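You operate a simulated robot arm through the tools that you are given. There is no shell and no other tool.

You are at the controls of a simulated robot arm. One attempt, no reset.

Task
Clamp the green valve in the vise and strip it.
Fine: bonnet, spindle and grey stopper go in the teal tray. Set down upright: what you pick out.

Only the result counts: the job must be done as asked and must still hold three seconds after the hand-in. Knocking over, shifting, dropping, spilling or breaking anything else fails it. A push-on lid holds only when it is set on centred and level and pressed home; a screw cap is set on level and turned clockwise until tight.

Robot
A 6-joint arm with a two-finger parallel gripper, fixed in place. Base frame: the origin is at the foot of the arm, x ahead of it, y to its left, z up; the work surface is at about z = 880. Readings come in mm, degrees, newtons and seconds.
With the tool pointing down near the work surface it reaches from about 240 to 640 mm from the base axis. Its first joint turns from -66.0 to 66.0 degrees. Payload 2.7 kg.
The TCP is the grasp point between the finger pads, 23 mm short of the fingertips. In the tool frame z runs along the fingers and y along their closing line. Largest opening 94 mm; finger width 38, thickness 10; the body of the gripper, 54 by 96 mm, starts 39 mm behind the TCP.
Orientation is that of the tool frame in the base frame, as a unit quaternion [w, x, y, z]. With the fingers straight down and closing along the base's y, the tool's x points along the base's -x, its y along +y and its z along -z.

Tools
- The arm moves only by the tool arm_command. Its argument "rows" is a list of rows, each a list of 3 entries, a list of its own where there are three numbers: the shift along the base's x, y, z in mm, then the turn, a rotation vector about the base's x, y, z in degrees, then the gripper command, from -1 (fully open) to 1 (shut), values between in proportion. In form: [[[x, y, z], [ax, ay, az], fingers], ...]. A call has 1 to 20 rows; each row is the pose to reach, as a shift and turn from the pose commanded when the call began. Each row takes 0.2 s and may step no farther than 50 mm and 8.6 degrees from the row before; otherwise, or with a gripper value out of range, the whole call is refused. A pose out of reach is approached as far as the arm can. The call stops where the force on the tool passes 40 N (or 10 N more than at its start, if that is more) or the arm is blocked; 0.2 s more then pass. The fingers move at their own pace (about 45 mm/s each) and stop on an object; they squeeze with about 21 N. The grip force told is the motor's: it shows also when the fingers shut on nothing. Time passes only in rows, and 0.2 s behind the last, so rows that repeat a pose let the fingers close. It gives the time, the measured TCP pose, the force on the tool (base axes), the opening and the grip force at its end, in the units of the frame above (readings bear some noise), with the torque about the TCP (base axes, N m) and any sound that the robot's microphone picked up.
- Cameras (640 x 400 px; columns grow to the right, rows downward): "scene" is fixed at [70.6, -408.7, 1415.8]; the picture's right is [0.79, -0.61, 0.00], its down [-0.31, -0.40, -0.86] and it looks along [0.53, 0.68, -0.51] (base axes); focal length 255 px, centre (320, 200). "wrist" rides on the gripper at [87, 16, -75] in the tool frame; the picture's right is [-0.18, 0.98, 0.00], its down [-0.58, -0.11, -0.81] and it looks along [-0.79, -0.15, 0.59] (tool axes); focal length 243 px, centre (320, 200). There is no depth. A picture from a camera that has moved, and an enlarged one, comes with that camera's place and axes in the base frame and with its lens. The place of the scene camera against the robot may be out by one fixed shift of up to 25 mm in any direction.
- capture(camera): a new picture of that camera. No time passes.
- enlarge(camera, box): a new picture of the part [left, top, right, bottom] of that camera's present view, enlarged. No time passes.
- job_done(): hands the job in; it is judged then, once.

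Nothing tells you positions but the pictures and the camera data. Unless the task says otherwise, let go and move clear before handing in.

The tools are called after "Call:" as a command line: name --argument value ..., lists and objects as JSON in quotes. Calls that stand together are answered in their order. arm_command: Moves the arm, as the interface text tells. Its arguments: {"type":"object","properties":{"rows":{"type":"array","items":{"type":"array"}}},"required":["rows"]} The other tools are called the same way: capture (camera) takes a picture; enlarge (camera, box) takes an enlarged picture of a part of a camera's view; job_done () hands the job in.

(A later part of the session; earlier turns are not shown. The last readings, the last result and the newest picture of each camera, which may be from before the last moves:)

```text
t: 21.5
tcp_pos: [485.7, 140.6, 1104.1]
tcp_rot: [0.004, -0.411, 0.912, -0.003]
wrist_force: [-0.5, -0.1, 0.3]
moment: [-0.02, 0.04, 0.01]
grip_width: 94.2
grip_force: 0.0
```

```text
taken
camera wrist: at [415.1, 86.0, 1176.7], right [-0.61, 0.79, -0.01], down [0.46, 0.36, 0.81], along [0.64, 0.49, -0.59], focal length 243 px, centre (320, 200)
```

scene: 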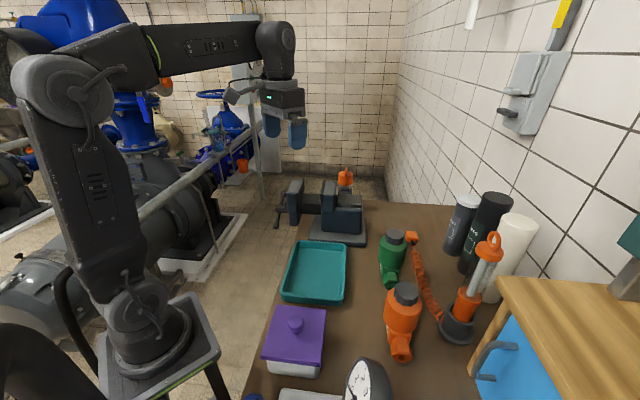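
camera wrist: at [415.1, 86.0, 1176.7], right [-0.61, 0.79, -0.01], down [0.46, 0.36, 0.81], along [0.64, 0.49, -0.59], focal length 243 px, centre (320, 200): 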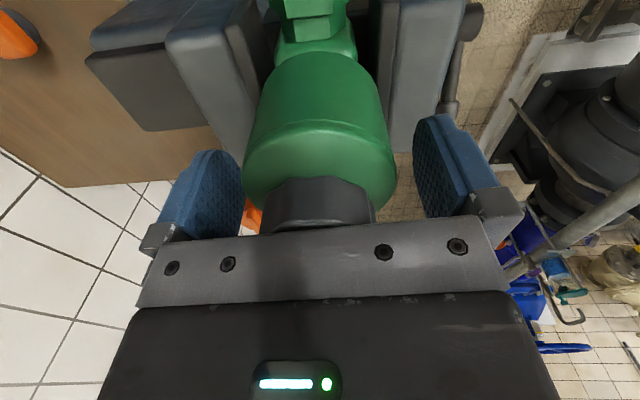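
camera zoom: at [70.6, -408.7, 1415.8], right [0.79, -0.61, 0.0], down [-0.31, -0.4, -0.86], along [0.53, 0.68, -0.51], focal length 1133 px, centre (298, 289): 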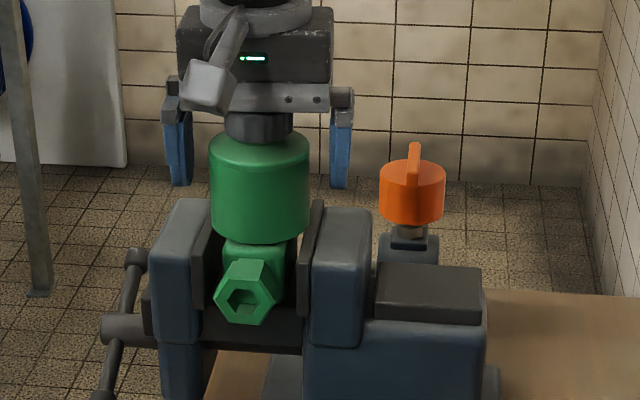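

The valve stands upright between the jaws on its own. I'll retreat straight up and go look at the vise handle.

Call:
arm_command --rows '[[[0, 0, 15], [0, 0, 0], -1], [[0, 0, 40], [0, 0, 0], -1], [[0, 0, 75], [0, 0, 0], -1], [[-30, 5, 80], [0, 0, 0], -1], [[-75, 10, 80], [0, 0, 0], -1], [[-115, 14, 80], [0, 0, 0], -1], [[-155, 19, 60], [0, 0, 0], -1], [[-155, 19, 20], [0, 0, 0], -1], [[-155, 19, -20], [0, 0, 0], -1], [[-155, 19, -20], [0, 0, 0], -1]]'

Call:
capture --camera "wrist"

Call:
enlarge --camera "wrist" --box '[220, 60, 440, 220]'

Call:
enlarge --camera "scene" --box '[265, 145, 365, 245]'

```text
t: 23.7
tcp_pos: [331.9, 158.7, 1082.5]
tcp_rot: [0.005, -0.411, 0.912, -0.003]
wrist_force: [-0.5, 1.0, -0.4]
moment: [0.0, 0.03, -0.01]
grip_width: 94.1
grip_force: 0.0
```

```text
taken
camera wrist: at [262.0, 105.0, 1156.1], right [-0.61, 0.79, -0.01], down [0.46, 0.36, 0.81], along [0.64, 0.49, -0.58], focal length 243 px, centre (320, 200)
```

wrist: 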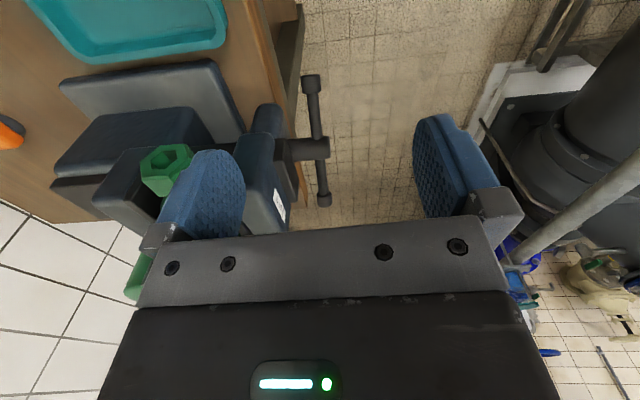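

```text
2.50 times, centred on (330, 140) of wrist
camera zoom: at [262.0, 105.0, 1156.1], right [-0.61, 0.79, -0.01], down [0.46, 0.36, 0.81], along [0.64, 0.49, -0.58], focal length 606 px, centre (295, 350)
```

zoom: 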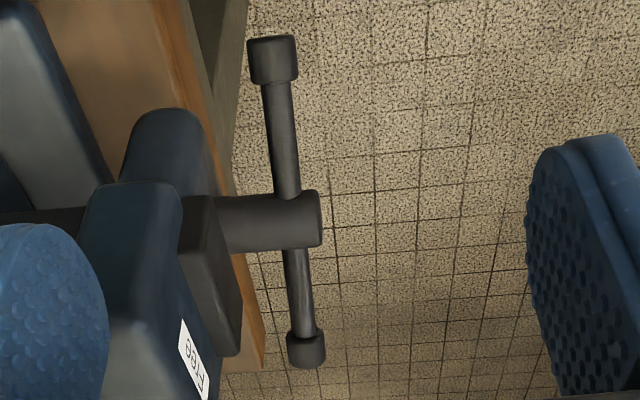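

```text
4.00 times, centred on (315, 195) of scene
camera zoom: at [70.6, -408.7, 1415.8], right [0.79, -0.61, 0.0], down [-0.31, -0.4, -0.86], along [0.53, 0.68, -0.51], focal length 1019 px, centre (340, 220)
```

zoom: 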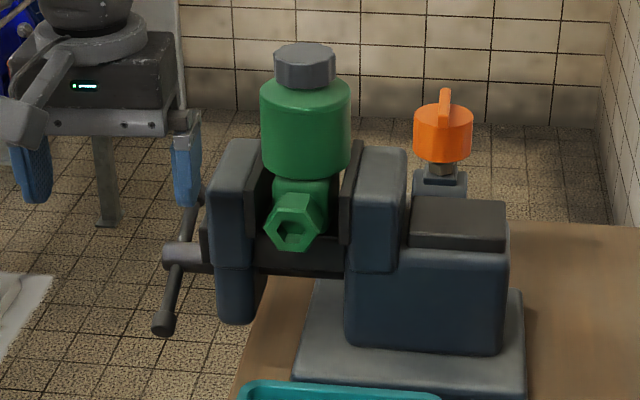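

The handle hub is at about (407, 214, 957), with its bar tilted about 22° and the near end low. I'll turn the tool so the closed fingers can push the bar end without the hand touching the jaws, hovering above its near end.

Call:
arm_command --rows '[[[4, 3, 0], [0, 0, -8.5], 1], [[8, 6, 0], [0, 0, -17], 1], [[12, 9, 0], [0, 0, -25.5], 1], [[16, 12, 0], [0, 0, -34], 1], [[20, 16, 0], [0, 0, -42.5], 1], [[24, 20, 0], [0, 0, -51], 1], [[28, 23, 0], [0, 0, -59.5], 1], [[32, 26, 0], [0, 0, -68], 1], [[36, 29, 0], [0, 0, -76.5], 1], [[40, 32, 0], [0, 0, -85], 1], [[42.9, 35.2, 0], [0, 0, -93.5], 1], [[42.9, 35.2, 0], [0, 0, -93.5], 1]]'

Call:
capture --camera "wrist"

Call:
enlarge --camera "scene" --box '[255, 135, 365, 245]'

```text
t: 26.3
tcp_pos: [373.2, 193.1, 1084.2]
tcp_rot: [0.001, 0.383, 0.924, -0.006]
wrist_force: [-0.6, -0.7, -0.2]
moment: [0.01, -0.02, -0.01]
grip_width: 0.0
grip_force: 21.2
```

```text
taken
camera wrist: at [324.4, 267.0, 1157.1], right [0.83, 0.56, -0.01], down [0.34, -0.48, 0.81], along [0.45, -0.67, -0.59], focal length 243 px, centre (320, 200)
```

wrist: 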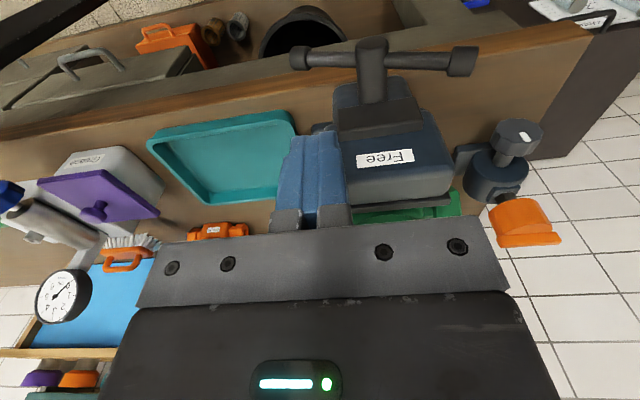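

```text
3.64 times, centred on (310, 190) of scene
camera zoom: at [70.6, -408.7, 1415.8], right [0.79, -0.61, 0.0], down [-0.31, -0.4, -0.86], along [0.53, 0.68, -0.51], focal length 927 px, centre (356, 236)
```

zoom: 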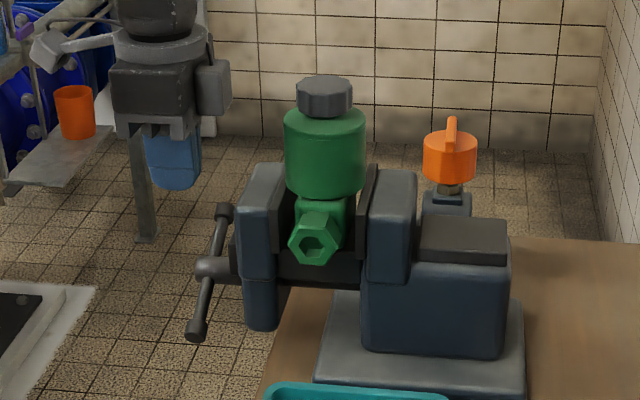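

The camera now looks at the handle from outside, and the bar ends are confirmed at about (366, 172, 928) and (451, 256, 977). I'll push the near end down, which is clockwise from the handle side.

Call:
arm_command --rows '[[[0, 0, -35], [0, 0, 0], 1], [[0, 0, -70], [0, 0, 0], 1], [[0, 0, -99], [0, 0, 0], 1], [[0, 0, -104], [0, 0, 0], 1], [[0, 0, -108], [0, 0, 0], 1], [[0, 0, -112], [0, 0, 0], 1], [[0, 0, -116], [0, 0, 0], 1], [[0, 0, -120], [0, 0, 0], 1], [[0, 0, -124], [0, 0, 0], 1], [[0, 0, -128], [0, 0, 0], 1], [[0, 0, -128], [0, 0, 0], 1]]'

Call:
capture --camera "wrist"

Call:
enlarge --camera "scene" --box '[255, 135, 365, 245]'

```text
t: 27.1
tcp_pos: [378.8, 195.1, 1000.9]
tcp_rot: [0.008, 0.384, 0.923, 0.0]
wrist_force: [-0.7, 0.3, 7.8]
moment: [-0.33, -0.16, 0.03]
grip_width: 0.0
grip_force: 21.0
stopped in row 3: the force on the tool passed its limit at 77 N (the readings are from after the stop); the commanded pose is now the measured one
```

```text
taken
camera wrist: at [327.1, 268.4, 1074.0], right [0.83, 0.56, 0.01], down [0.32, -0.48, 0.81], along [0.46, -0.67, -0.58], focal length 243 px, centre (320, 200)
```

wrist: 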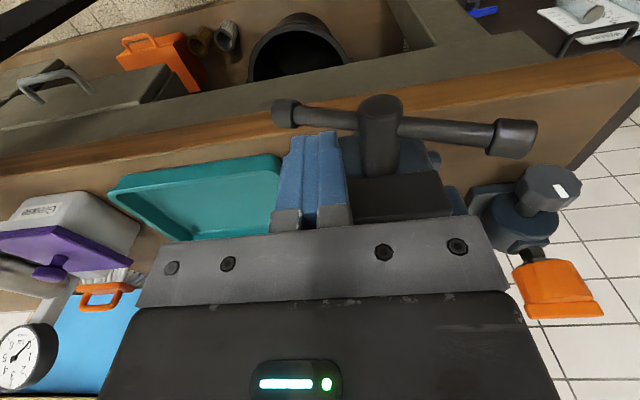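

```text
3.64 times, centred on (310, 190) of scene
camera zoom: at [70.5, -408.7, 1415.8], right [0.79, -0.61, 0.0], down [-0.31, -0.4, -0.86], along [0.53, 0.68, -0.51], focal length 927 px, centre (356, 236)
```

zoom: 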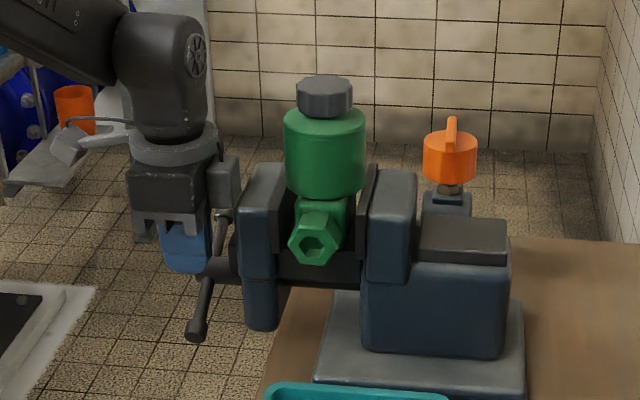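

The stop came from the box on the back of the gripper touching the moving jaw's top, at 77 N peak; nothing seems to have shifted. I'll lift off, tilt the tool 20° so the hand leans outward, and come down more slowly on the bar's near end.

Call:
arm_command --rows '[[[-2, 0, 15], [0, 0, 0], 1], [[-4, -1.4, 50], [0, 0, 0], 1], [[-4, -1.4, 50], [-5, -5, 0], 1], [[-4, -1.4, 50], [-10, -10, 0], 1], [[-4, -1.4, 50], [-14.1, -14.1, 0], 1], [[-4, -1.4, 30], [-14.1, -14.1, 0], 1], [[-4, -1.4, 15], [-14.1, -14.1, 0], 1], [[-4, -1.4, 5], [-14.1, -14.1, 0], 1], [[-4, -1.4, 0], [-14.1, -14.1, 0], 1], [[-4, -1.4, 0], [-14.1, -14.1, 0], 1]]'

Call:
capture --camera "wrist"

Call:
enlarge --camera "scene" --box '[255, 135, 365, 245]'

```text
t: 29.3
tcp_pos: [371.9, 195.2, 1001.0]
tcp_rot: [0.166, 0.377, 0.909, -0.068]
wrist_force: [-0.4, 0.8, 0.3]
moment: [0.0, 0.0, 0.0]
grip_width: 0.0
grip_force: 21.4
```

```text
taken
camera wrist: at [307.9, 281.6, 1038.0], right [0.82, 0.57, 0.07], down [0.1, -0.26, 0.96], along [0.57, -0.78, -0.27], focal length 243 px, centre (320, 200)
```

wrist: 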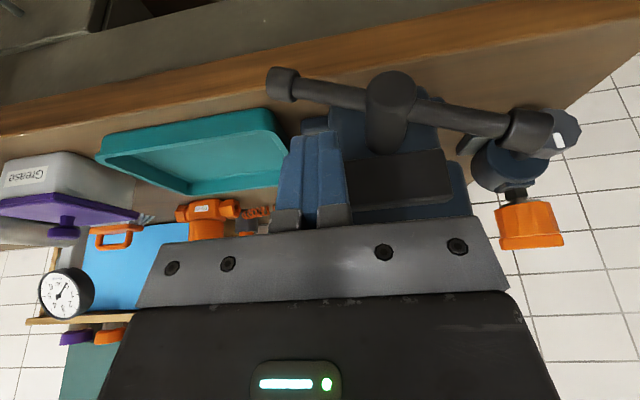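

```text
3.64 times, centred on (310, 190) of scene
camera zoom: at [70.6, -408.7, 1415.8], right [0.79, -0.61, 0.0], down [-0.31, -0.4, -0.86], along [0.53, 0.68, -0.51], focal length 927 px, centre (356, 236)
```

zoom: 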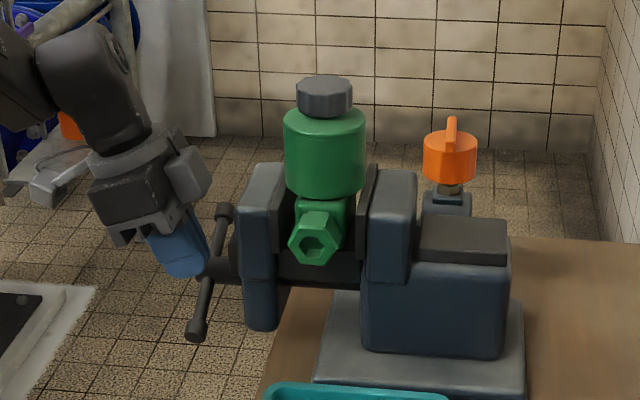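

Estimates match the picture well: near knob (366, 172, 928) and hub (407, 214, 955). The fingertips are above the bar's near half, so I'll push down slowly.

Call:
arm_command --rows '[[[0, 0, -6], [0, 0, 0], 1], [[0, 0, -12], [0, 0, 0], 1], [[0, 0, -18], [0, 0, 0], 1], [[0, 0, -24], [0, 0, 0], 1], [[0, 0, -28], [0, 0, 0], 1], [[0, 0, -32], [0, 0, 0], 1], [[0, 0, -36], [0, 0, 0], 1], [[0, 0, -40], [0, 0, 0], 1], [[0, 0, -44], [0, 0, 0], 1], [[0, 0, -48], [0, 0, 0], 1], [[0, 0, -52], [0, 0, 0], 1], [[0, 0, -56], [0, 0, 0], 1], [[0, 0, -56], [0, 0, 0], 1]]'

Call:
capture --camera "wrist"

Call:
enlarge --camera "scene" --box '[255, 135, 365, 245]'

```text
t: 32.1
tcp_pos: [374.2, 193.6, 944.6]
tcp_rot: [0.166, 0.378, 0.908, -0.068]
wrist_force: [-0.2, 0.2, 1.4]
moment: [-0.03, -0.01, -0.01]
grip_width: 0.0
grip_force: 21.3
```

```text
taken
camera wrist: at [308.3, 281.0, 983.5], right [0.82, 0.57, 0.07], down [0.1, -0.26, 0.96], along [0.57, -0.78, -0.27], focal length 243 px, centre (320, 200)
```

wrist: 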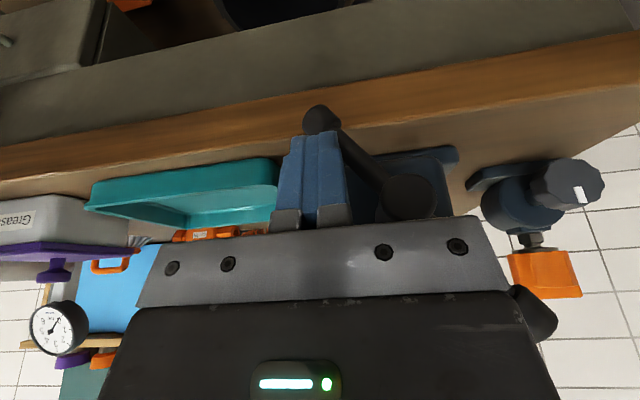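

```text
3.64 times, centred on (310, 190) of scene
camera zoom: at [70.6, -408.7, 1415.8], right [0.79, -0.61, 0.0], down [-0.31, -0.4, -0.86], along [0.53, 0.68, -0.51], focal length 927 px, centre (356, 236)
```

zoom: 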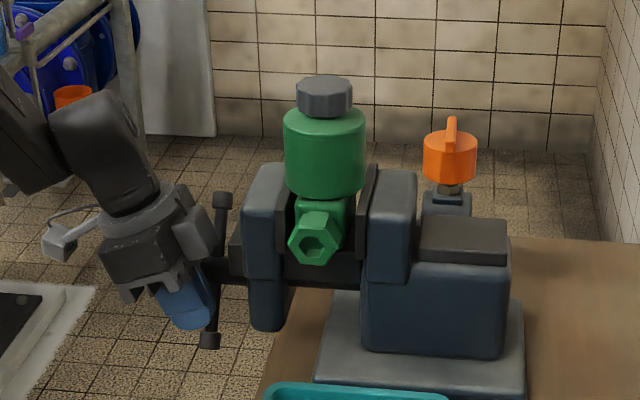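

The bar turned freely by about 31° and the moving jaw advanced, so this is the closing direction. I'll measure how far the jaw moved.

Call:
enlarge --camera "scene" --box '[285, 135, 365, 225]'

Call:
enlarge --camera "scene" --box '[305, 170, 355, 215]'

```text
4.44 times, centred on (325, 180) of scene
camera zoom: at [70.6, -408.7, 1415.8], right [0.79, -0.61, 0.0], down [-0.31, -0.4, -0.86], along [0.53, 0.68, -0.51], focal length 1133 px, centre (298, 289)
```

zoom: 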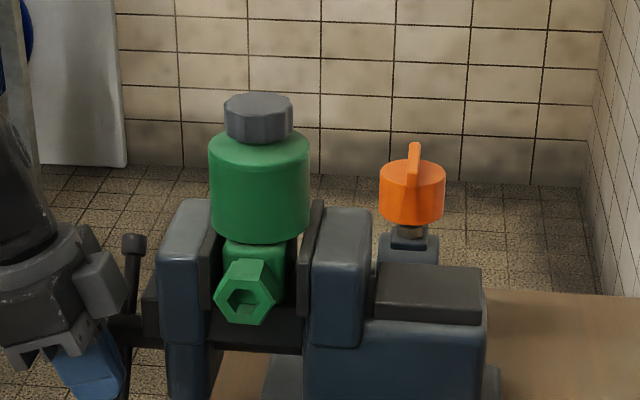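

```text
8.89 times, centred on (330, 192) of scene
camera zoom: at [70.6, -408.7, 1415.8], right [0.79, -0.61, 0.0], down [-0.31, -0.4, -0.86], along [0.53, 0.68, -0.51], focal length 2265 px, centre (231, 267)
```

zoom: 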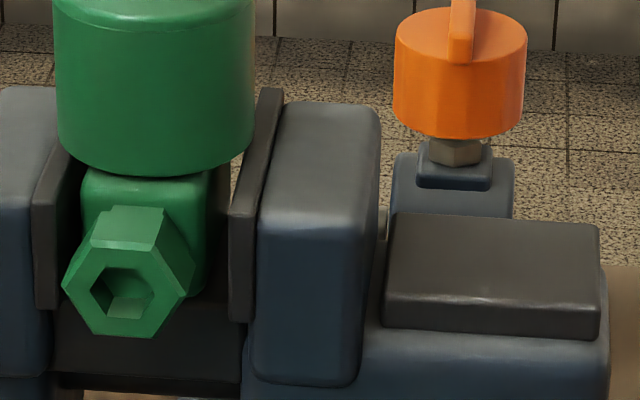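

The jaw advanced about 5.4 mm for 31° of turn, so roughly 115° more should close it. The other bar end is now up and to the far side, so I'll go over it and come down on its far side to push it across the top.

Call:
arm_command --rows '[[[0, 0, 40], [0, 0, 0], 1], [[0, 0, 80], [0, 0, 0], 1], [[0, 0, 120], [0, 0, 0], 1], [[28.7, 25.9, 120], [0, 0, 0], 1], [[57.5, 51.9, 120], [0, 0, 0], 1], [[86.2, 77.8, 120], [0, 0, 0], 1], [[86.2, 77.8, 120], [0, 0, 0], 1], [[86.2, 77.8, 95], [0, 0, 0], 1], [[86.2, 77.8, 75], [0, 0, 0], 1], [[86.2, 77.8, 62], [0, 0, 0], 1], [[86.2, 77.8, 62], [0, 0, 0], 1]]'

Call:
capture --camera "wrist"

Call:
enlarge --camera "scene" --box '[255, 135, 365, 245]'

```text
t: 34.5
tcp_pos: [459.2, 272.1, 1006.5]
tcp_rot: [0.167, 0.377, 0.909, -0.067]
wrist_force: [-0.4, 0.2, 0.2]
moment: [0.0, -0.03, 0.0]
grip_width: 0.0
grip_force: 21.1
```

```text
taken
camera wrist: at [394.6, 359.4, 1044.8], right [0.82, 0.57, 0.07], down [0.1, -0.26, 0.96], along [0.57, -0.78, -0.27], focal length 243 px, centre (320, 200)
```

wrist: 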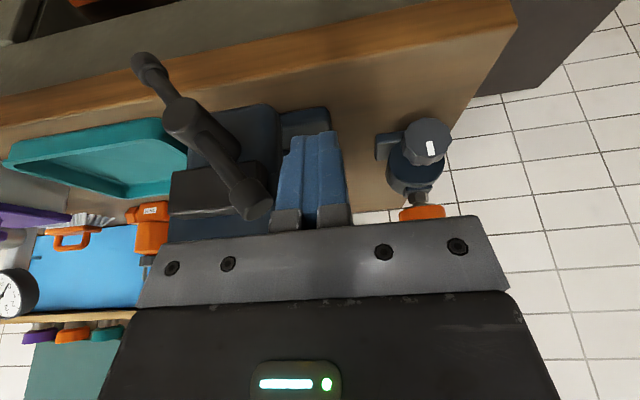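

```text
3.64 times, centred on (310, 190) of scene
camera zoom: at [70.6, -408.7, 1415.8], right [0.79, -0.61, 0.0], down [-0.31, -0.4, -0.86], along [0.53, 0.68, -0.51], focal length 927 px, centre (356, 236)
```

zoom: 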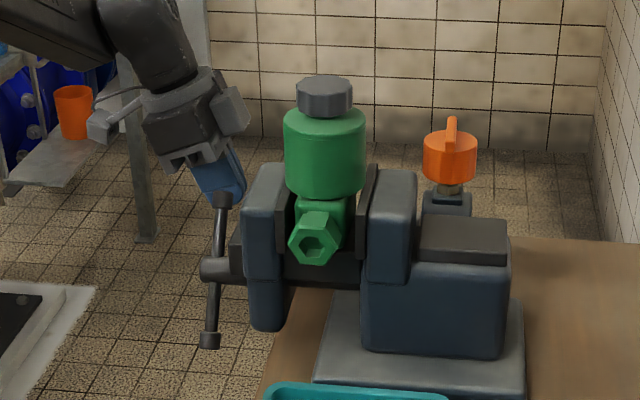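

The closed fingers are beside the raised bar end, on its far side. I'll push it across the top toward the near side, following the bar as the jaw advances.

Call:
arm_command --rows '[[[-7.1, -7.1, 0], [0, 0, 0], 1], [[-13.4, -13.4, 0], [0, 0, 0], 1], [[-18.7, -20.9, 0], [0, 0, 0], 1], [[-24, -28.3, 0], [0, 0, 0], 1], [[-29.3, -35.7, 0], [0, 0, 0], 1], [[-34.6, -43.1, 0], [0, 0, 0], 1], [[-40.7, -52.7, 0], [0, 0, 0], 1], [[-43.8, -58, 0], [0, 0, 0], 1], [[-46.7, -63.6, 0], [0, 0, 0], 1], [[-49.9, -68.2, 0], [0, 0, 0], 1], [[-53.2, -73, 0], [0, 0, 0], 1], [[-53.2, -73, 0], [0, 0, 0], 1]]'

Call:
capture --camera "wrist"

Call:
enlarge --camera "scene" --box '[265, 135, 365, 235]'

```text
t: 36.3
tcp_pos: [416.7, 224.0, 1006.6]
tcp_rot: [0.166, 0.374, 0.911, -0.059]
wrist_force: [-1.7, 5.0, -0.2]
moment: [0.11, 0.04, 0.05]
grip_width: 0.0
grip_force: 21.3
stopped in row 8: the force on the tool passed its limit at 48 N (the readings are from after the stop); the commanded pose is now the measured one
```

```text
taken
camera wrist: at [351.1, 309.0, 1046.4], right [0.81, 0.58, 0.08], down [0.1, -0.27, 0.96], along [0.58, -0.77, -0.28], focal length 243 px, centre (320, 200)
```

wrist: 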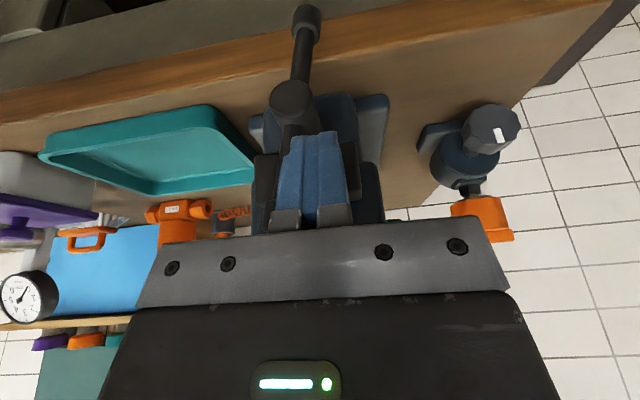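

```text
4.00 times, centred on (315, 185) of scene
camera zoom: at [70.5, -408.5, 1415.9], right [0.79, -0.61, 0.0], down [-0.31, -0.4, -0.86], along [0.53, 0.68, -0.51], focal length 1019 px, centre (340, 260)
```

zoom: 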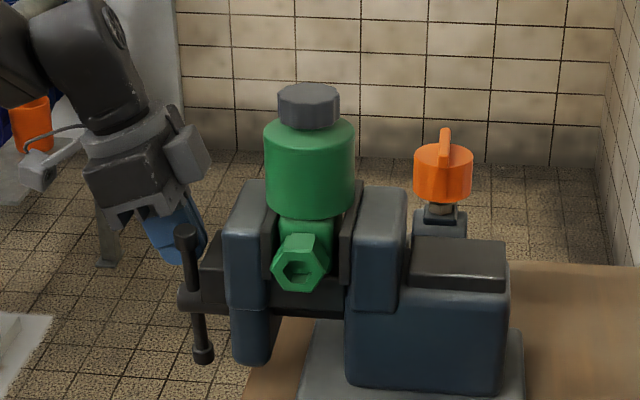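

Call:
enlarge --camera "scene" --box '[305, 170, 355, 215]'

Call:
enlarge --camera "wrist" --box '[220, 0, 420, 200]'

```text
8.89 times, centred on (330, 192) of scene
camera zoom: at [70.5, -408.5, 1415.9], right [0.79, -0.61, 0.0], down [-0.31, -0.4, -0.86], along [0.53, 0.68, -0.51], focal length 2265 px, centre (231, 267)
```

zoom: 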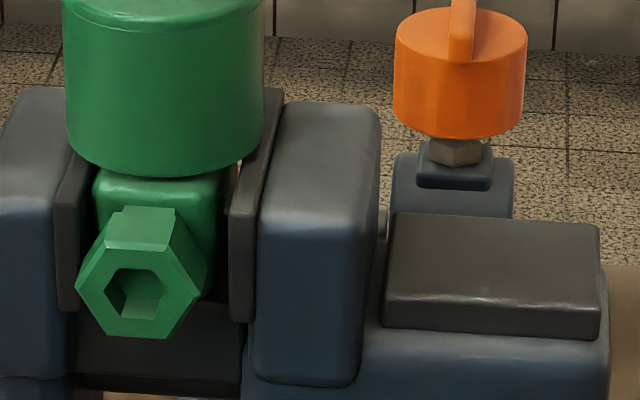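

```text
2.00 times, centred on (320, 100) of wrist
camera zoom: at [351.1, 309.0, 1046.4], right [0.81, 0.58, 0.08], down [0.1, -0.27, 0.96], along [0.58, -0.77, -0.28], focal length 485 px, centre (320, 400)
```

zoom: 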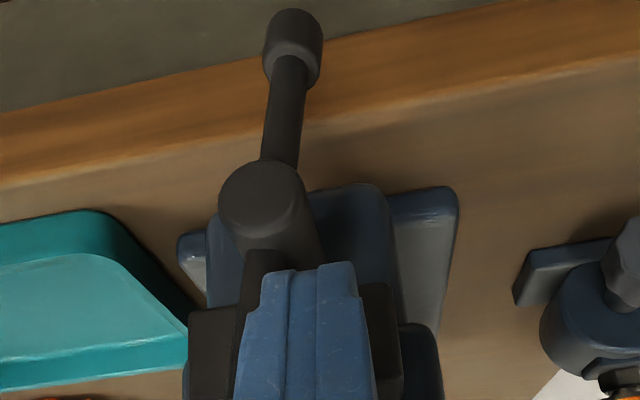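

The finger's inner corner was pressing on the block on the jaw face, which caused the stop. The jaw has closed about 13 mm so far. I'll back out 3 mm, stay farther out and continue pushing the bar around.

Call:
arm_command --rows '[[[-1.6, 3, 0], [0, 0, 0], 1], [[-3.7, -0.5, 0], [0, 0, 0], 1], [[-5.2, -4.7, 0], [0, 0, 0], 1], [[-8.3, -10.1, 0], [0, 0, 0], 1], [[-11.5, -15.3, 0], [0, 0, 0], 1], [[-14.6, -19.8, 0], [0, 0, 0], 1], [[-17.2, -23.8, -2.6], [0, 0, 0], 1], [[-19.5, -28.1, -6], [0, 0, 0], 1], [[-19.5, -28.1, -6], [0, 0, 0], 1]]'

Call:
enlarge --camera "wrist" --box '[170, 0, 470, 240]'

Call:
enlarge --camera "scene" --box '[285, 160, 355, 225]'

```text
t: 37.5
tcp_pos: [405.7, 211.9, 1009.5]
tcp_rot: [0.169, 0.37, 0.912, -0.051]
wrist_force: [-0.4, 3.5, -0.2]
moment: [0.11, 0.02, 0.03]
grip_width: 0.1
grip_force: 20.7
stopped in row 6: the force on the tool passed its limit at 45 N (the readings are from after the stop); the commanded pose is now the measured one
```

```text
1.67 times, centred on (320, 120) of wrist
camera zoom: at [338.8, 296.8, 1048.1], right [0.8, 0.59, 0.1], down [0.1, -0.29, 0.95], along [0.59, -0.76, -0.29], focal length 404 px, centre (320, 333)
```

zoom: 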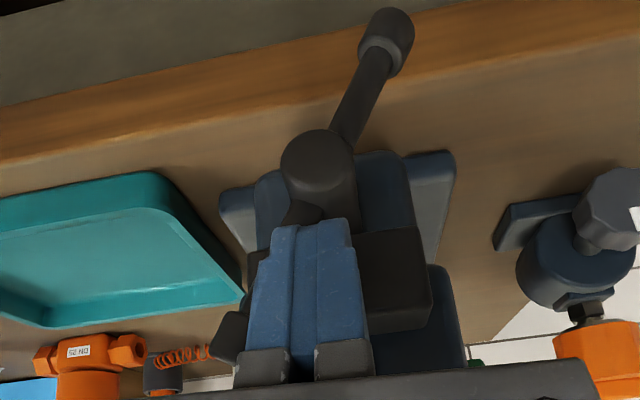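

```text
6.15 times, centred on (320, 192) of scene
camera zoom: at [70.5, -408.6, 1415.9], right [0.79, -0.61, 0.0], down [-0.31, -0.4, -0.86], along [0.53, 0.68, -0.51], focal length 1568 px, centre (320, 246)
```

zoom: 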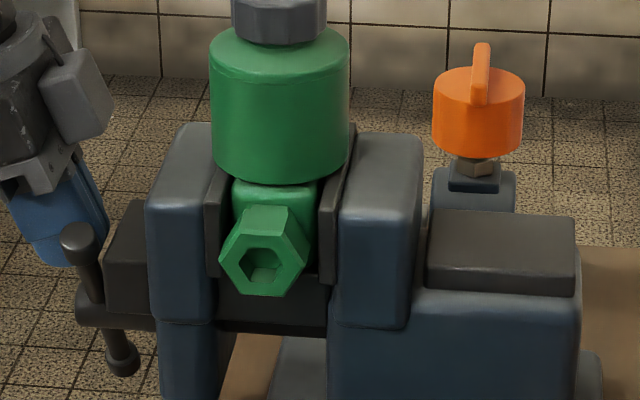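

Call:
enlarge --camera "scene" --box '[300, 178, 340, 210]'

Call:
enlarge --camera "scene" --box '[270, 170, 320, 230]'

```text
12.50 times, centred on (320, 194) of scene
camera zoom: at [70.5, -408.6, 1415.9], right [0.79, -0.61, 0.0], down [-0.31, -0.4, -0.86], along [0.53, 0.68, -0.51], focal length 3186 px, centre (320, 275)
```

zoom: 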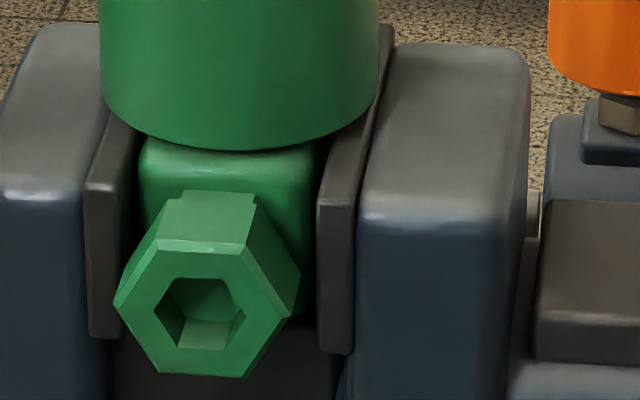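

```text
6.67 times, centred on (295, 200) of scene
camera zoom: at [70.5, -408.6, 1415.9], right [0.79, -0.61, 0.0], down [-0.31, -0.4, -0.86], along [0.53, 0.68, -0.51], focal length 1699 px, centre (487, 200)
```

zoom: 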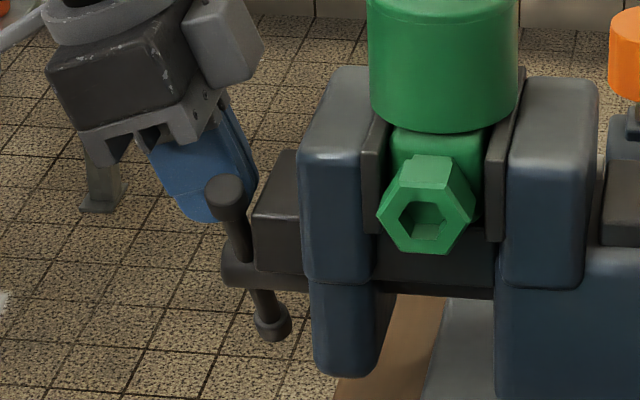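

The dark bar in front of the jaw is the fixed slide end, and my finger's inner corner was touching it. I'll stay farther out until the bar end is past it. The jaw is nearly on the valve, so I'll keep pushing.

Call:
arm_command --rows '[[[-2.3, 2.7, 0], [0, 0, 0], 1], [[-5.1, -0.1, -2.5], [0, 0, 0], 1], [[-8.1, -3.2, -4.5], [0, 0, 0], 1], [[-11.5, -6.5, -6.5], [0, 0, 0], 1], [[-14.8, -9.8, -10.5], [0, 0, 0], 1], [[-17.8, -12.9, -14.5], [0, 0, 0], 1], [[-20.2, -15.3, -19.5], [0, 0, 0], 1], [[-20.2, -15.3, -19.5], [0, 0, 0], 1]]'

Call:
enlarge --camera "wrist" --box '[170, 0, 470, 240]'

Call:
enlarge --camera "scene" --box '[270, 165, 350, 230]'

```text
t: 39.0
tcp_pos: [391.2, 203.5, 999.3]
tcp_rot: [0.176, 0.368, 0.912, -0.041]
wrist_force: [0.2, 2.7, 1.0]
moment: [0.01, -0.05, 0.05]
grip_width: 0.1
grip_force: 21.5
stopped in row 7: the force on the tool passed its limit at 42 N (the readings are from after the stop); the commanded pose is now the measured one
```

```text
1.67 times, centred on (320, 120) of wrist
camera zoom: at [323.6, 286.3, 1038.2], right [0.8, 0.59, 0.12], down [0.08, -0.3, 0.95], along [0.6, -0.75, -0.28], focal length 404 px, centre (320, 333)
```

zoom: 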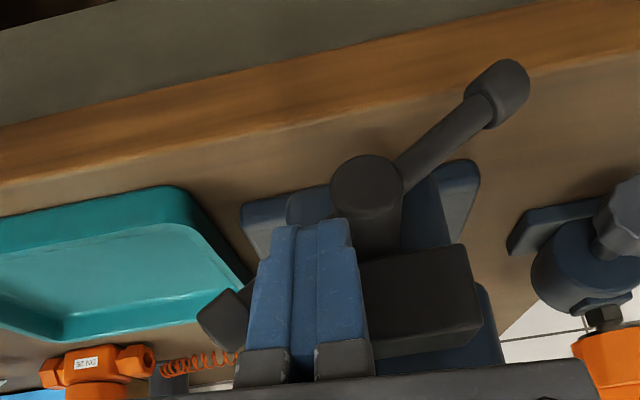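

```text
6.15 times, centred on (310, 198) of scene
camera zoom: at [70.5, -408.6, 1415.9], right [0.79, -0.61, 0.0], down [-0.31, -0.4, -0.86], along [0.53, 0.68, -0.51], focal length 1568 px, centre (382, 215)
```

zoom: 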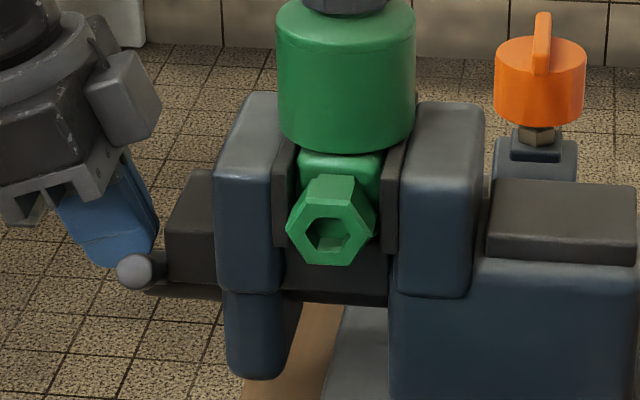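

Call:
enlarge --camera "scene" --box '[300, 178, 340, 210]'

```text
12.50 times, centred on (320, 194) of scene
camera zoom: at [70.5, -408.6, 1415.9], right [0.79, -0.61, 0.0], down [-0.31, -0.4, -0.86], along [0.53, 0.68, -0.51], focal length 3186 px, centre (320, 275)
```

zoom: 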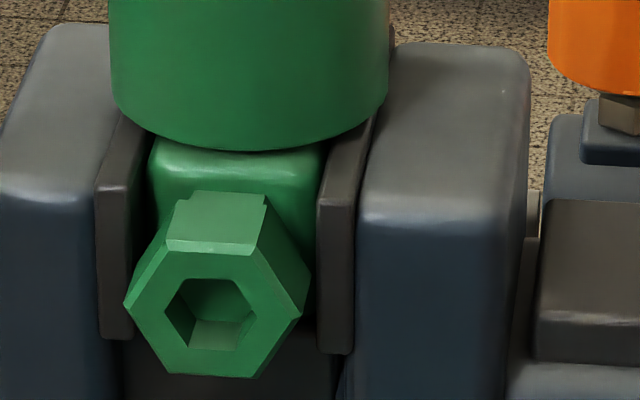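

The jaw and valve now move together and the 42 N stop suggests clamping load. I'll lift off and check the label on the jaw.

Call:
arm_command --rows '[[[-3, 3, 15], [0, 0, 0], 1], [[-8, 8, 45], [0, 0, 0], 1], [[-15, 15, 85], [0, 0, 0], 1], [[-15, 15, 100], [0, 0, 0], 1], [[-15, 15, 100], [0, 0, 0], 1]]'

Call:
capture --camera "wrist"

Call:
enlarge --camera "wrist" --box '[260, 20, 500, 220]'

Call:
enlarge --camera "scene" --box '[270, 165, 350, 230]'

```text
t: 40.2
tcp_pos: [378.5, 218.1, 1096.6]
tcp_rot: [0.176, 0.367, 0.912, -0.041]
wrist_force: [0.3, 0.5, 0.0]
moment: [0.01, -0.01, -0.04]
grip_width: 0.0
grip_force: 21.9
```

```text
taken
camera wrist: at [309.7, 301.9, 1134.7], right [0.8, 0.59, 0.12], down [0.08, -0.3, 0.95], along [0.6, -0.75, -0.28], focal length 243 px, centre (320, 200)
```

wrist: 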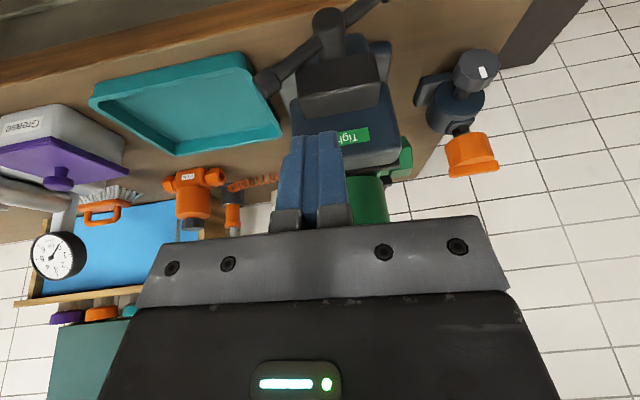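

```text
2.00 times, centred on (380, 120) of wrist
camera zoom: at [309.7, 301.9, 1134.7], right [0.8, 0.59, 0.12], down [0.08, -0.3, 0.95], along [0.6, -0.75, -0.28], focal length 485 px, centre (200, 360)
```

zoom: 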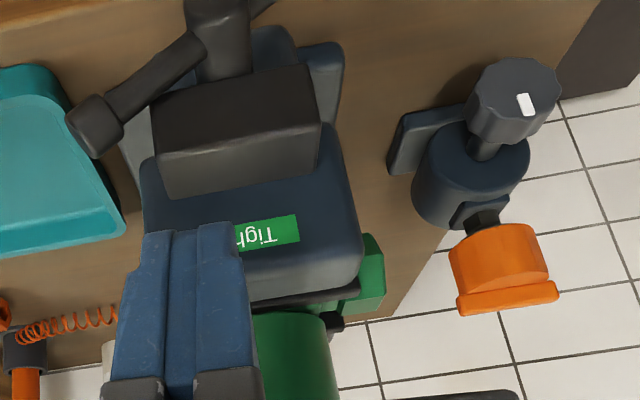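

```text
6.15 times, centred on (310, 198) of scene
camera zoom: at [70.6, -408.7, 1415.8], right [0.79, -0.61, 0.0], down [-0.31, -0.4, -0.86], along [0.53, 0.68, -0.51], focal length 1568 px, centre (382, 215)
```

zoom: 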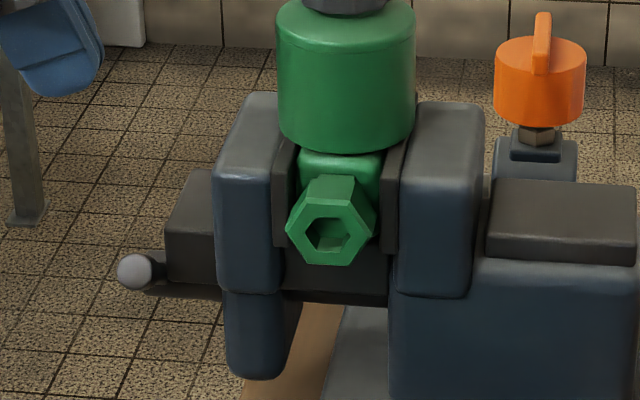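

The label now reads "Tight", so the green valve is clamped. Next I'll bring the tool upright again, open the fingers and look down on the bonnet.

Call:
arm_command --rows '[[[0, 0, 40], [4, 5.6, -0.4], 1], [[0, 0, 80], [8.1, 11.3, -0.8], 1], [[0, 0, 120], [12.2, 17, -1.2], 0], [[30, -22, 130], [12.2, 17, -1.2], -1], [[65, -50, 130], [12.2, 17, -1.2], -1], [[95, -75, 130], [12.2, 17, -1.2], -1], [[110, -89, 130], [12.2, 17, -1.2], -1], [[110, -89, 130], [12.2, 17, -1.2], -1]]'

Call:
capture --camera "wrist"

Call:
enlarge --camera "scene" --box '[260, 80, 400, 230]'

```text
t: 42.0
tcp_pos: [489.4, 128.1, 1230.4]
tcp_rot: [-0.002, 0.384, 0.924, 0.001]
wrist_force: [-0.3, -0.5, -0.9]
moment: [-0.01, 0.03, -0.02]
grip_width: 93.8
grip_force: 0.0
```

```text
taken
camera wrist: at [439.2, 200.7, 1304.1], right [0.83, 0.56, 0.0], down [0.33, -0.49, 0.8], along [0.45, -0.67, -0.59], focal length 243 px, centre (320, 200)
```

wrist: 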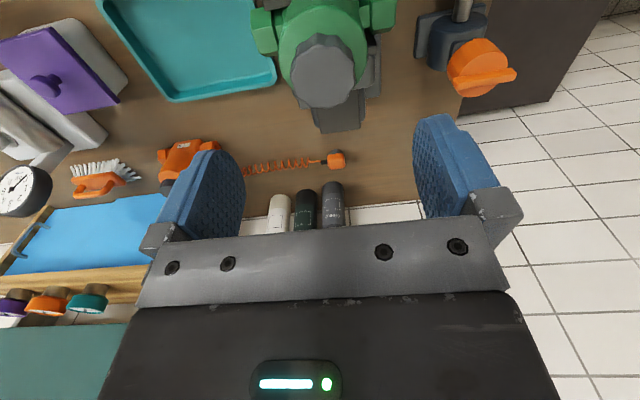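

```text
2.67 times, centred on (330, 155) of scene
camera zoom: at [70.6, -408.7, 1415.8], right [0.79, -0.61, 0.0], down [-0.31, -0.4, -0.86], along [0.53, 0.68, -0.51], focal length 680 px, centre (293, 320)
```

zoom: 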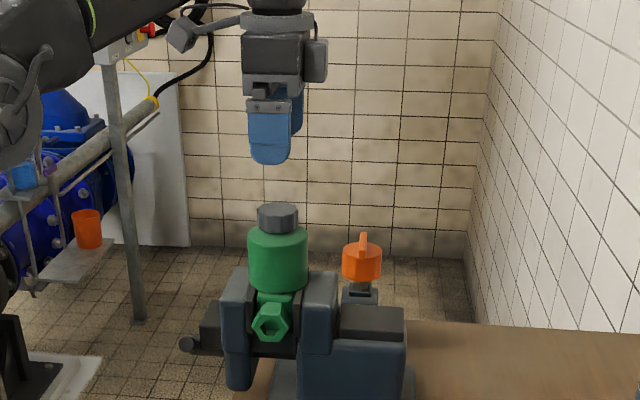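

Call:
enlarge --camera "wrist" --box '[240, 0, 400, 140]'

```text
2.86 times, centred on (320, 70) of wrist
camera zoom: at [439.2, 200.7, 1304.1], right [0.83, 0.56, 0.0], down [0.33, -0.49, 0.8], along [0.45, -0.67, -0.59], focal length 693 px, centre (320, 571)
```

zoom: 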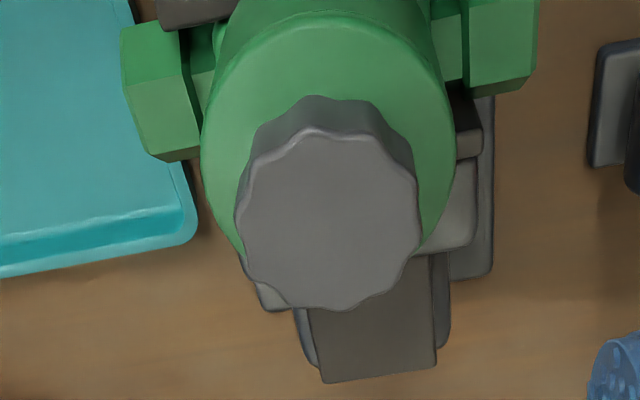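

The bonnet is a scalloped knob about 44 mm across, with its axis near (487.5, 133.5) and its top around z 1140. I'll wind the wrist clockwise first so there is room to unscrew counterclockwise.

Call:
arm_command --rows '[[[-1, 2.7, 0], [0, 0, -8], -1], [[-2, 5.4, 0], [0, 0, -16], -1], [[-2, 5.4, 0], [0, 0, -24], -1], [[-2, 5.4, 0], [0, 0, -32], -1], [[-2, 5.4, 0], [0, 0, -40], -1], [[-2, 5.4, 0], [0, 0, -48], -1], [[-2, 5.4, 0], [0, 0, -56], -1], [[-2, 5.4, 0], [0, 0, -64], -1], [[-2, 5.4, 0], [0, 0, -72], -1], [[-2, 5.4, 0], [0, 0, -80], -1], [[-2, 5.4, 0], [0, 0, -80], -1]]'

Call:
capture --camera "wrist"

```text
t: 44.5
tcp_pos: [485.5, 133.9, 1228.7]
tcp_rot: [-0.001, 0.888, 0.46, 0.001]
wrist_force: [0.3, 0.3, -0.7]
moment: [-0.02, 0.01, -0.04]
grip_width: 93.8
grip_force: 0.1
```

```text
taken
camera wrist: at [547.7, 194.6, 1302.5], right [0.7, -0.72, 0.0], down [-0.43, -0.41, 0.8], along [-0.58, -0.56, -0.59], focal length 243 px, centre (320, 200)
```

wrist: 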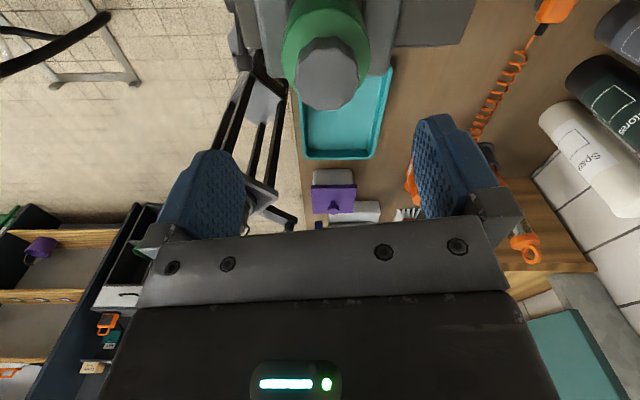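

Call:
enlarge --camera "wrist" --box '[240, 0, 400, 140]'

```text
2.86 times, centred on (320, 70) of wrist
camera zoom: at [547.7, 194.6, 1302.5], right [0.7, -0.72, 0.0], down [-0.43, -0.41, 0.8], along [-0.58, -0.56, -0.59], focal length 693 px, centre (320, 571)
```

zoom: 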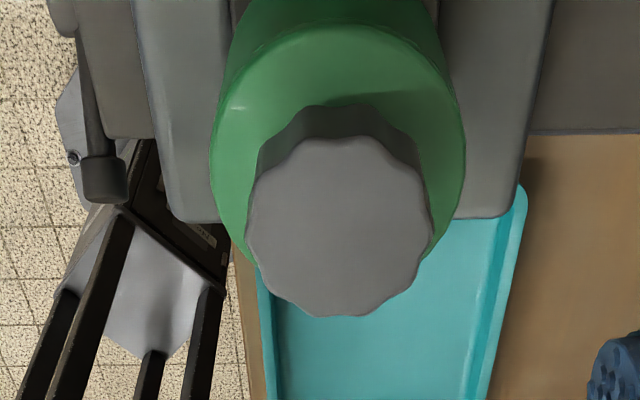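

Triangulating both views, the bonnet is about 46 mm across, centred +2.6/−3.9 mm from the current TCP, with its top near z 1133. I'll lower over it and close the fingers.

Call:
arm_command --rows '[[[2.6, -3.9, -20], [0, 0, -80], -1]]'

```text
refused: row 1 steps farther than a row can; nothing moved
```

That was my slip, since the turn is measured from the present pose. I'll descend with no further turn.

Call:
arm_command --rows '[[[2.6, -3.9, -30], [0, 0, 0], -1], [[2.6, -3.9, -60], [0, 0, 0], -1], [[2.6, -3.9, -78], [0, 0, 0], -1], [[2.6, -3.9, -86], [0, 0, 0], -1], [[2.6, -3.9, -91], [0, 0, 0], -1], [[2.6, -3.9, -91], [0, 0, 0], -1]]'

Call:
capture --camera "wrist"

Call:
enlarge --camera "scene" --box '[280, 110, 370, 200]'

```text
t: 45.9
tcp_pos: [488.4, 130.4, 1138.0]
tcp_rot: [-0.001, 0.887, 0.462, 0.002]
wrist_force: [0.4, 0.1, -0.5]
moment: [0.0, -0.06, -0.01]
grip_width: 93.8
grip_force: 0.0
```

```text
taken
camera wrist: at [550.7, 191.3, 1212.1], right [0.7, -0.72, 0.0], down [-0.43, -0.41, 0.8], along [-0.58, -0.56, -0.59], focal length 243 px, centre (320, 200)
```

wrist: 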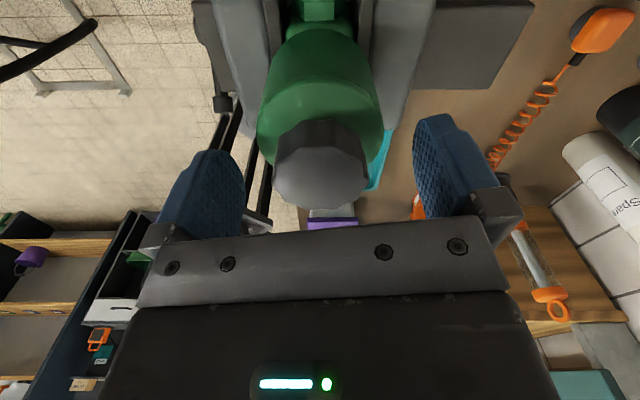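

```text
4.44 times, centred on (325, 155) of scene
camera zoom: at [70.6, -408.7, 1415.8], right [0.79, -0.61, 0.0], down [-0.31, -0.4, -0.86], along [0.53, 0.68, -0.51], focal length 1133 px, centre (298, 400)
```

zoom: 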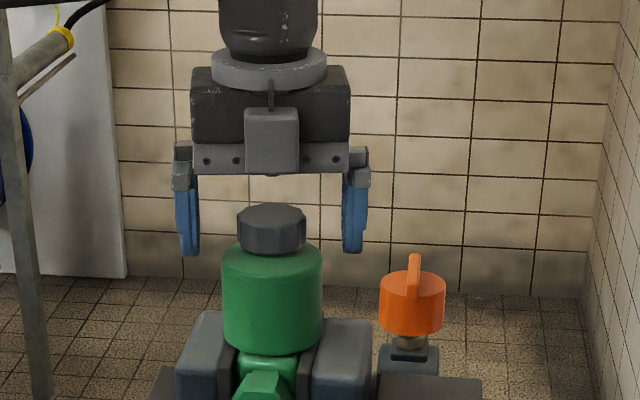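

The fingers straddle the bonnet with tips just above the cylinder top. I'll close on it.

Call:
arm_command --rows '[[[0, 0, 0], [0, 0, 0], 0.2], [[0, 0, 0], [0, 0, 0], 1], [[0, 0, 0], [0, 0, 0], 1], [[0, 0, 0], [0, 0, 0], 1], [[0, 0, 0], [0, 0, 0], 1]]'

Call:
capture --camera "wrist"

Call:
enlarge --camera "scene" --box '[280, 110, 370, 200]'

```text
t: 47.0
tcp_pos: [488.3, 130.4, 1137.9]
tcp_rot: [-0.001, 0.888, 0.46, 0.001]
wrist_force: [1.6, -1.3, -0.2]
moment: [0.02, -0.04, -0.04]
grip_width: 43.8
grip_force: 21.1
```

```text
taken
camera wrist: at [550.8, 191.2, 1212.2], right [0.7, -0.72, 0.0], down [-0.43, -0.41, 0.8], along [-0.58, -0.56, -0.59], focal length 243 px, centre (320, 200)
```

wrist: 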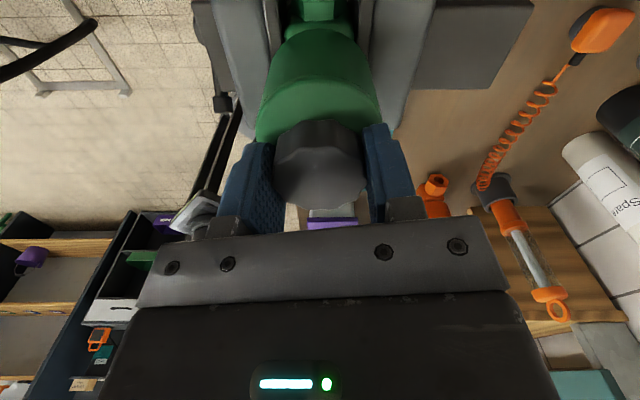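

```text
4.44 times, centred on (325, 155) of scene
camera zoom: at [70.7, -408.7, 1415.8], right [0.79, -0.61, 0.0], down [-0.31, -0.4, -0.86], along [0.53, 0.68, -0.51], focal length 1133 px, centre (298, 400)
```

zoom: 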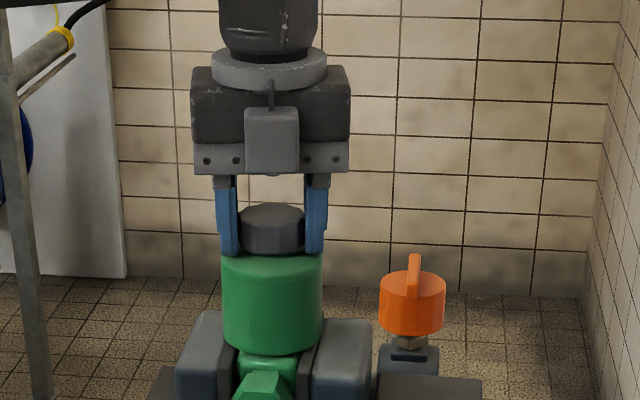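

The bonnet is gripped at 43.8 mm. I'll turn counterclockwise to start unscrewing.

Call:
arm_command --rows '[[[0, 0, 0], [0, 0, 8], 1], [[0, 0, 0], [0, 0, 16], 1], [[0, 0, 0], [0, 0, 24], 1], [[0, 0, 0], [0, 0, 32], 1], [[0, 0, 0], [0, 0, 40], 1], [[0, 0, 0], [0, 0, 48], 1]]'

Call:
capture --camera "wrist"

```text
t: 48.5
tcp_pos: [489.3, 129.3, 1138.4]
tcp_rot: [0.0, 0.623, 0.782, 0.002]
wrist_force: [15.7, -5.7, 6.2]
moment: [0.08, -0.2, -0.05]
grip_width: 43.5
grip_force: 21.3
```

```text
taken
camera wrist: at [485.1, 217.4, 1212.6], right [1.0, 0.04, 0.0], down [0.02, -0.59, 0.8], along [0.03, -0.8, -0.59], focal length 243 px, centre (320, 200)
```

wrist: 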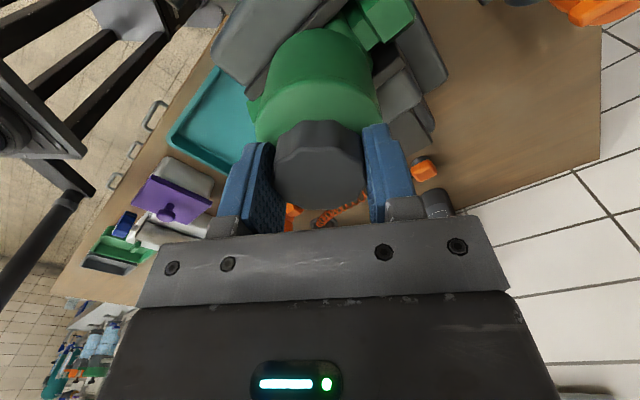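

The bonnet turns and pushes up slightly, as a thread would, and there is some side load from a small offset. I'll ease the offset, rise a little and keep turning.

Call:
arm_command --rows '[[[1, -0.4, 0.5], [0, 0, 4], 1], [[1.5, -0.6, 0.8], [0, 0, 12], 1], [[1.5, -0.6, 0.9], [0, 0, 20], 1], [[1.5, -0.6, 1.0], [0, 0, 28], 1], [[1.5, -0.6, 1.2], [0, 0, 36], 1], [[1.5, -0.6, 1.3], [0, 0, 44], 1], [[1.5, -0.6, 1.5], [0, 0, 52], 1], [[1.5, -0.6, 1.6], [0, 0, 60], 1]]'

Call:
capture --camera "wrist"

Call:
enlarge --camera "scene" --box '[280, 110, 370, 200]'

```text
t: 50.2
tcp_pos: [489.7, 131.1, 1139.7]
tcp_rot: [0.0, 0.147, 0.989, 0.002]
wrist_force: [15.1, 7.8, 11.6]
moment: [0.38, -0.22, -0.06]
grip_width: 43.4
grip_force: 20.7
```

```text
taken
camera wrist: at [411.9, 170.9, 1213.3], right [0.46, 0.89, 0.0], down [0.52, -0.28, 0.81], along [0.72, -0.37, -0.59], focal length 243 px, centre (320, 200)
```

wrist: 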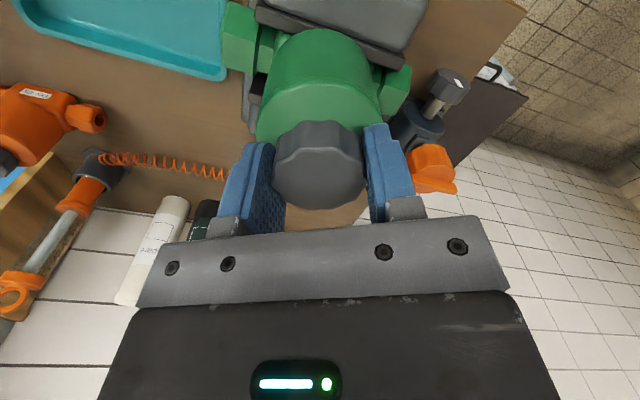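

```text
4.44 times, centred on (325, 155) of scene
camera zoom: at [70.9, -408.4, 1415.9], right [0.79, -0.61, 0.0], down [-0.31, -0.4, -0.86], along [0.53, 0.68, -0.51], focal length 1133 px, centre (298, 400)
```

zoom: 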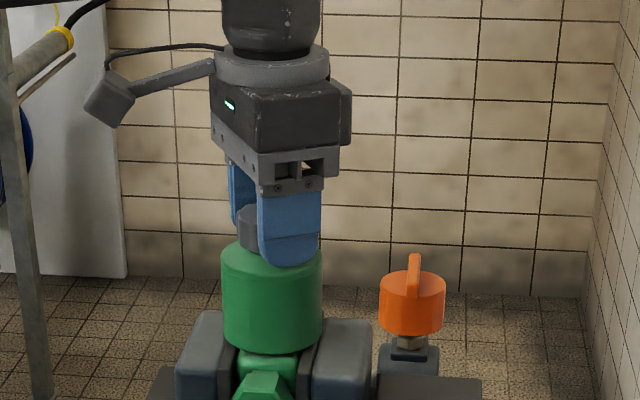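

The forces fit a small grip offset, and the bonnet is rising on its thread. I'll re-centre, rise 1.5 mm and read the forces.

Call:
arm_command --rows '[[[1.3, 0.7, 0.8], [0, 0, 0], 1], [[2.6, 1.3, 1.5], [0, 0, 0], 1], [[2.6, 1.3, 1.5], [0, 0, 0], 1]]'

```text
t: 51.0
tcp_pos: [491.8, 130.5, 1140.0]
tcp_rot: [-0.005, 0.148, 0.989, 0.0]
wrist_force: [-14.6, 2.0, 1.9]
moment: [0.26, 0.36, 0.0]
grip_width: 43.7
grip_force: 20.8
```

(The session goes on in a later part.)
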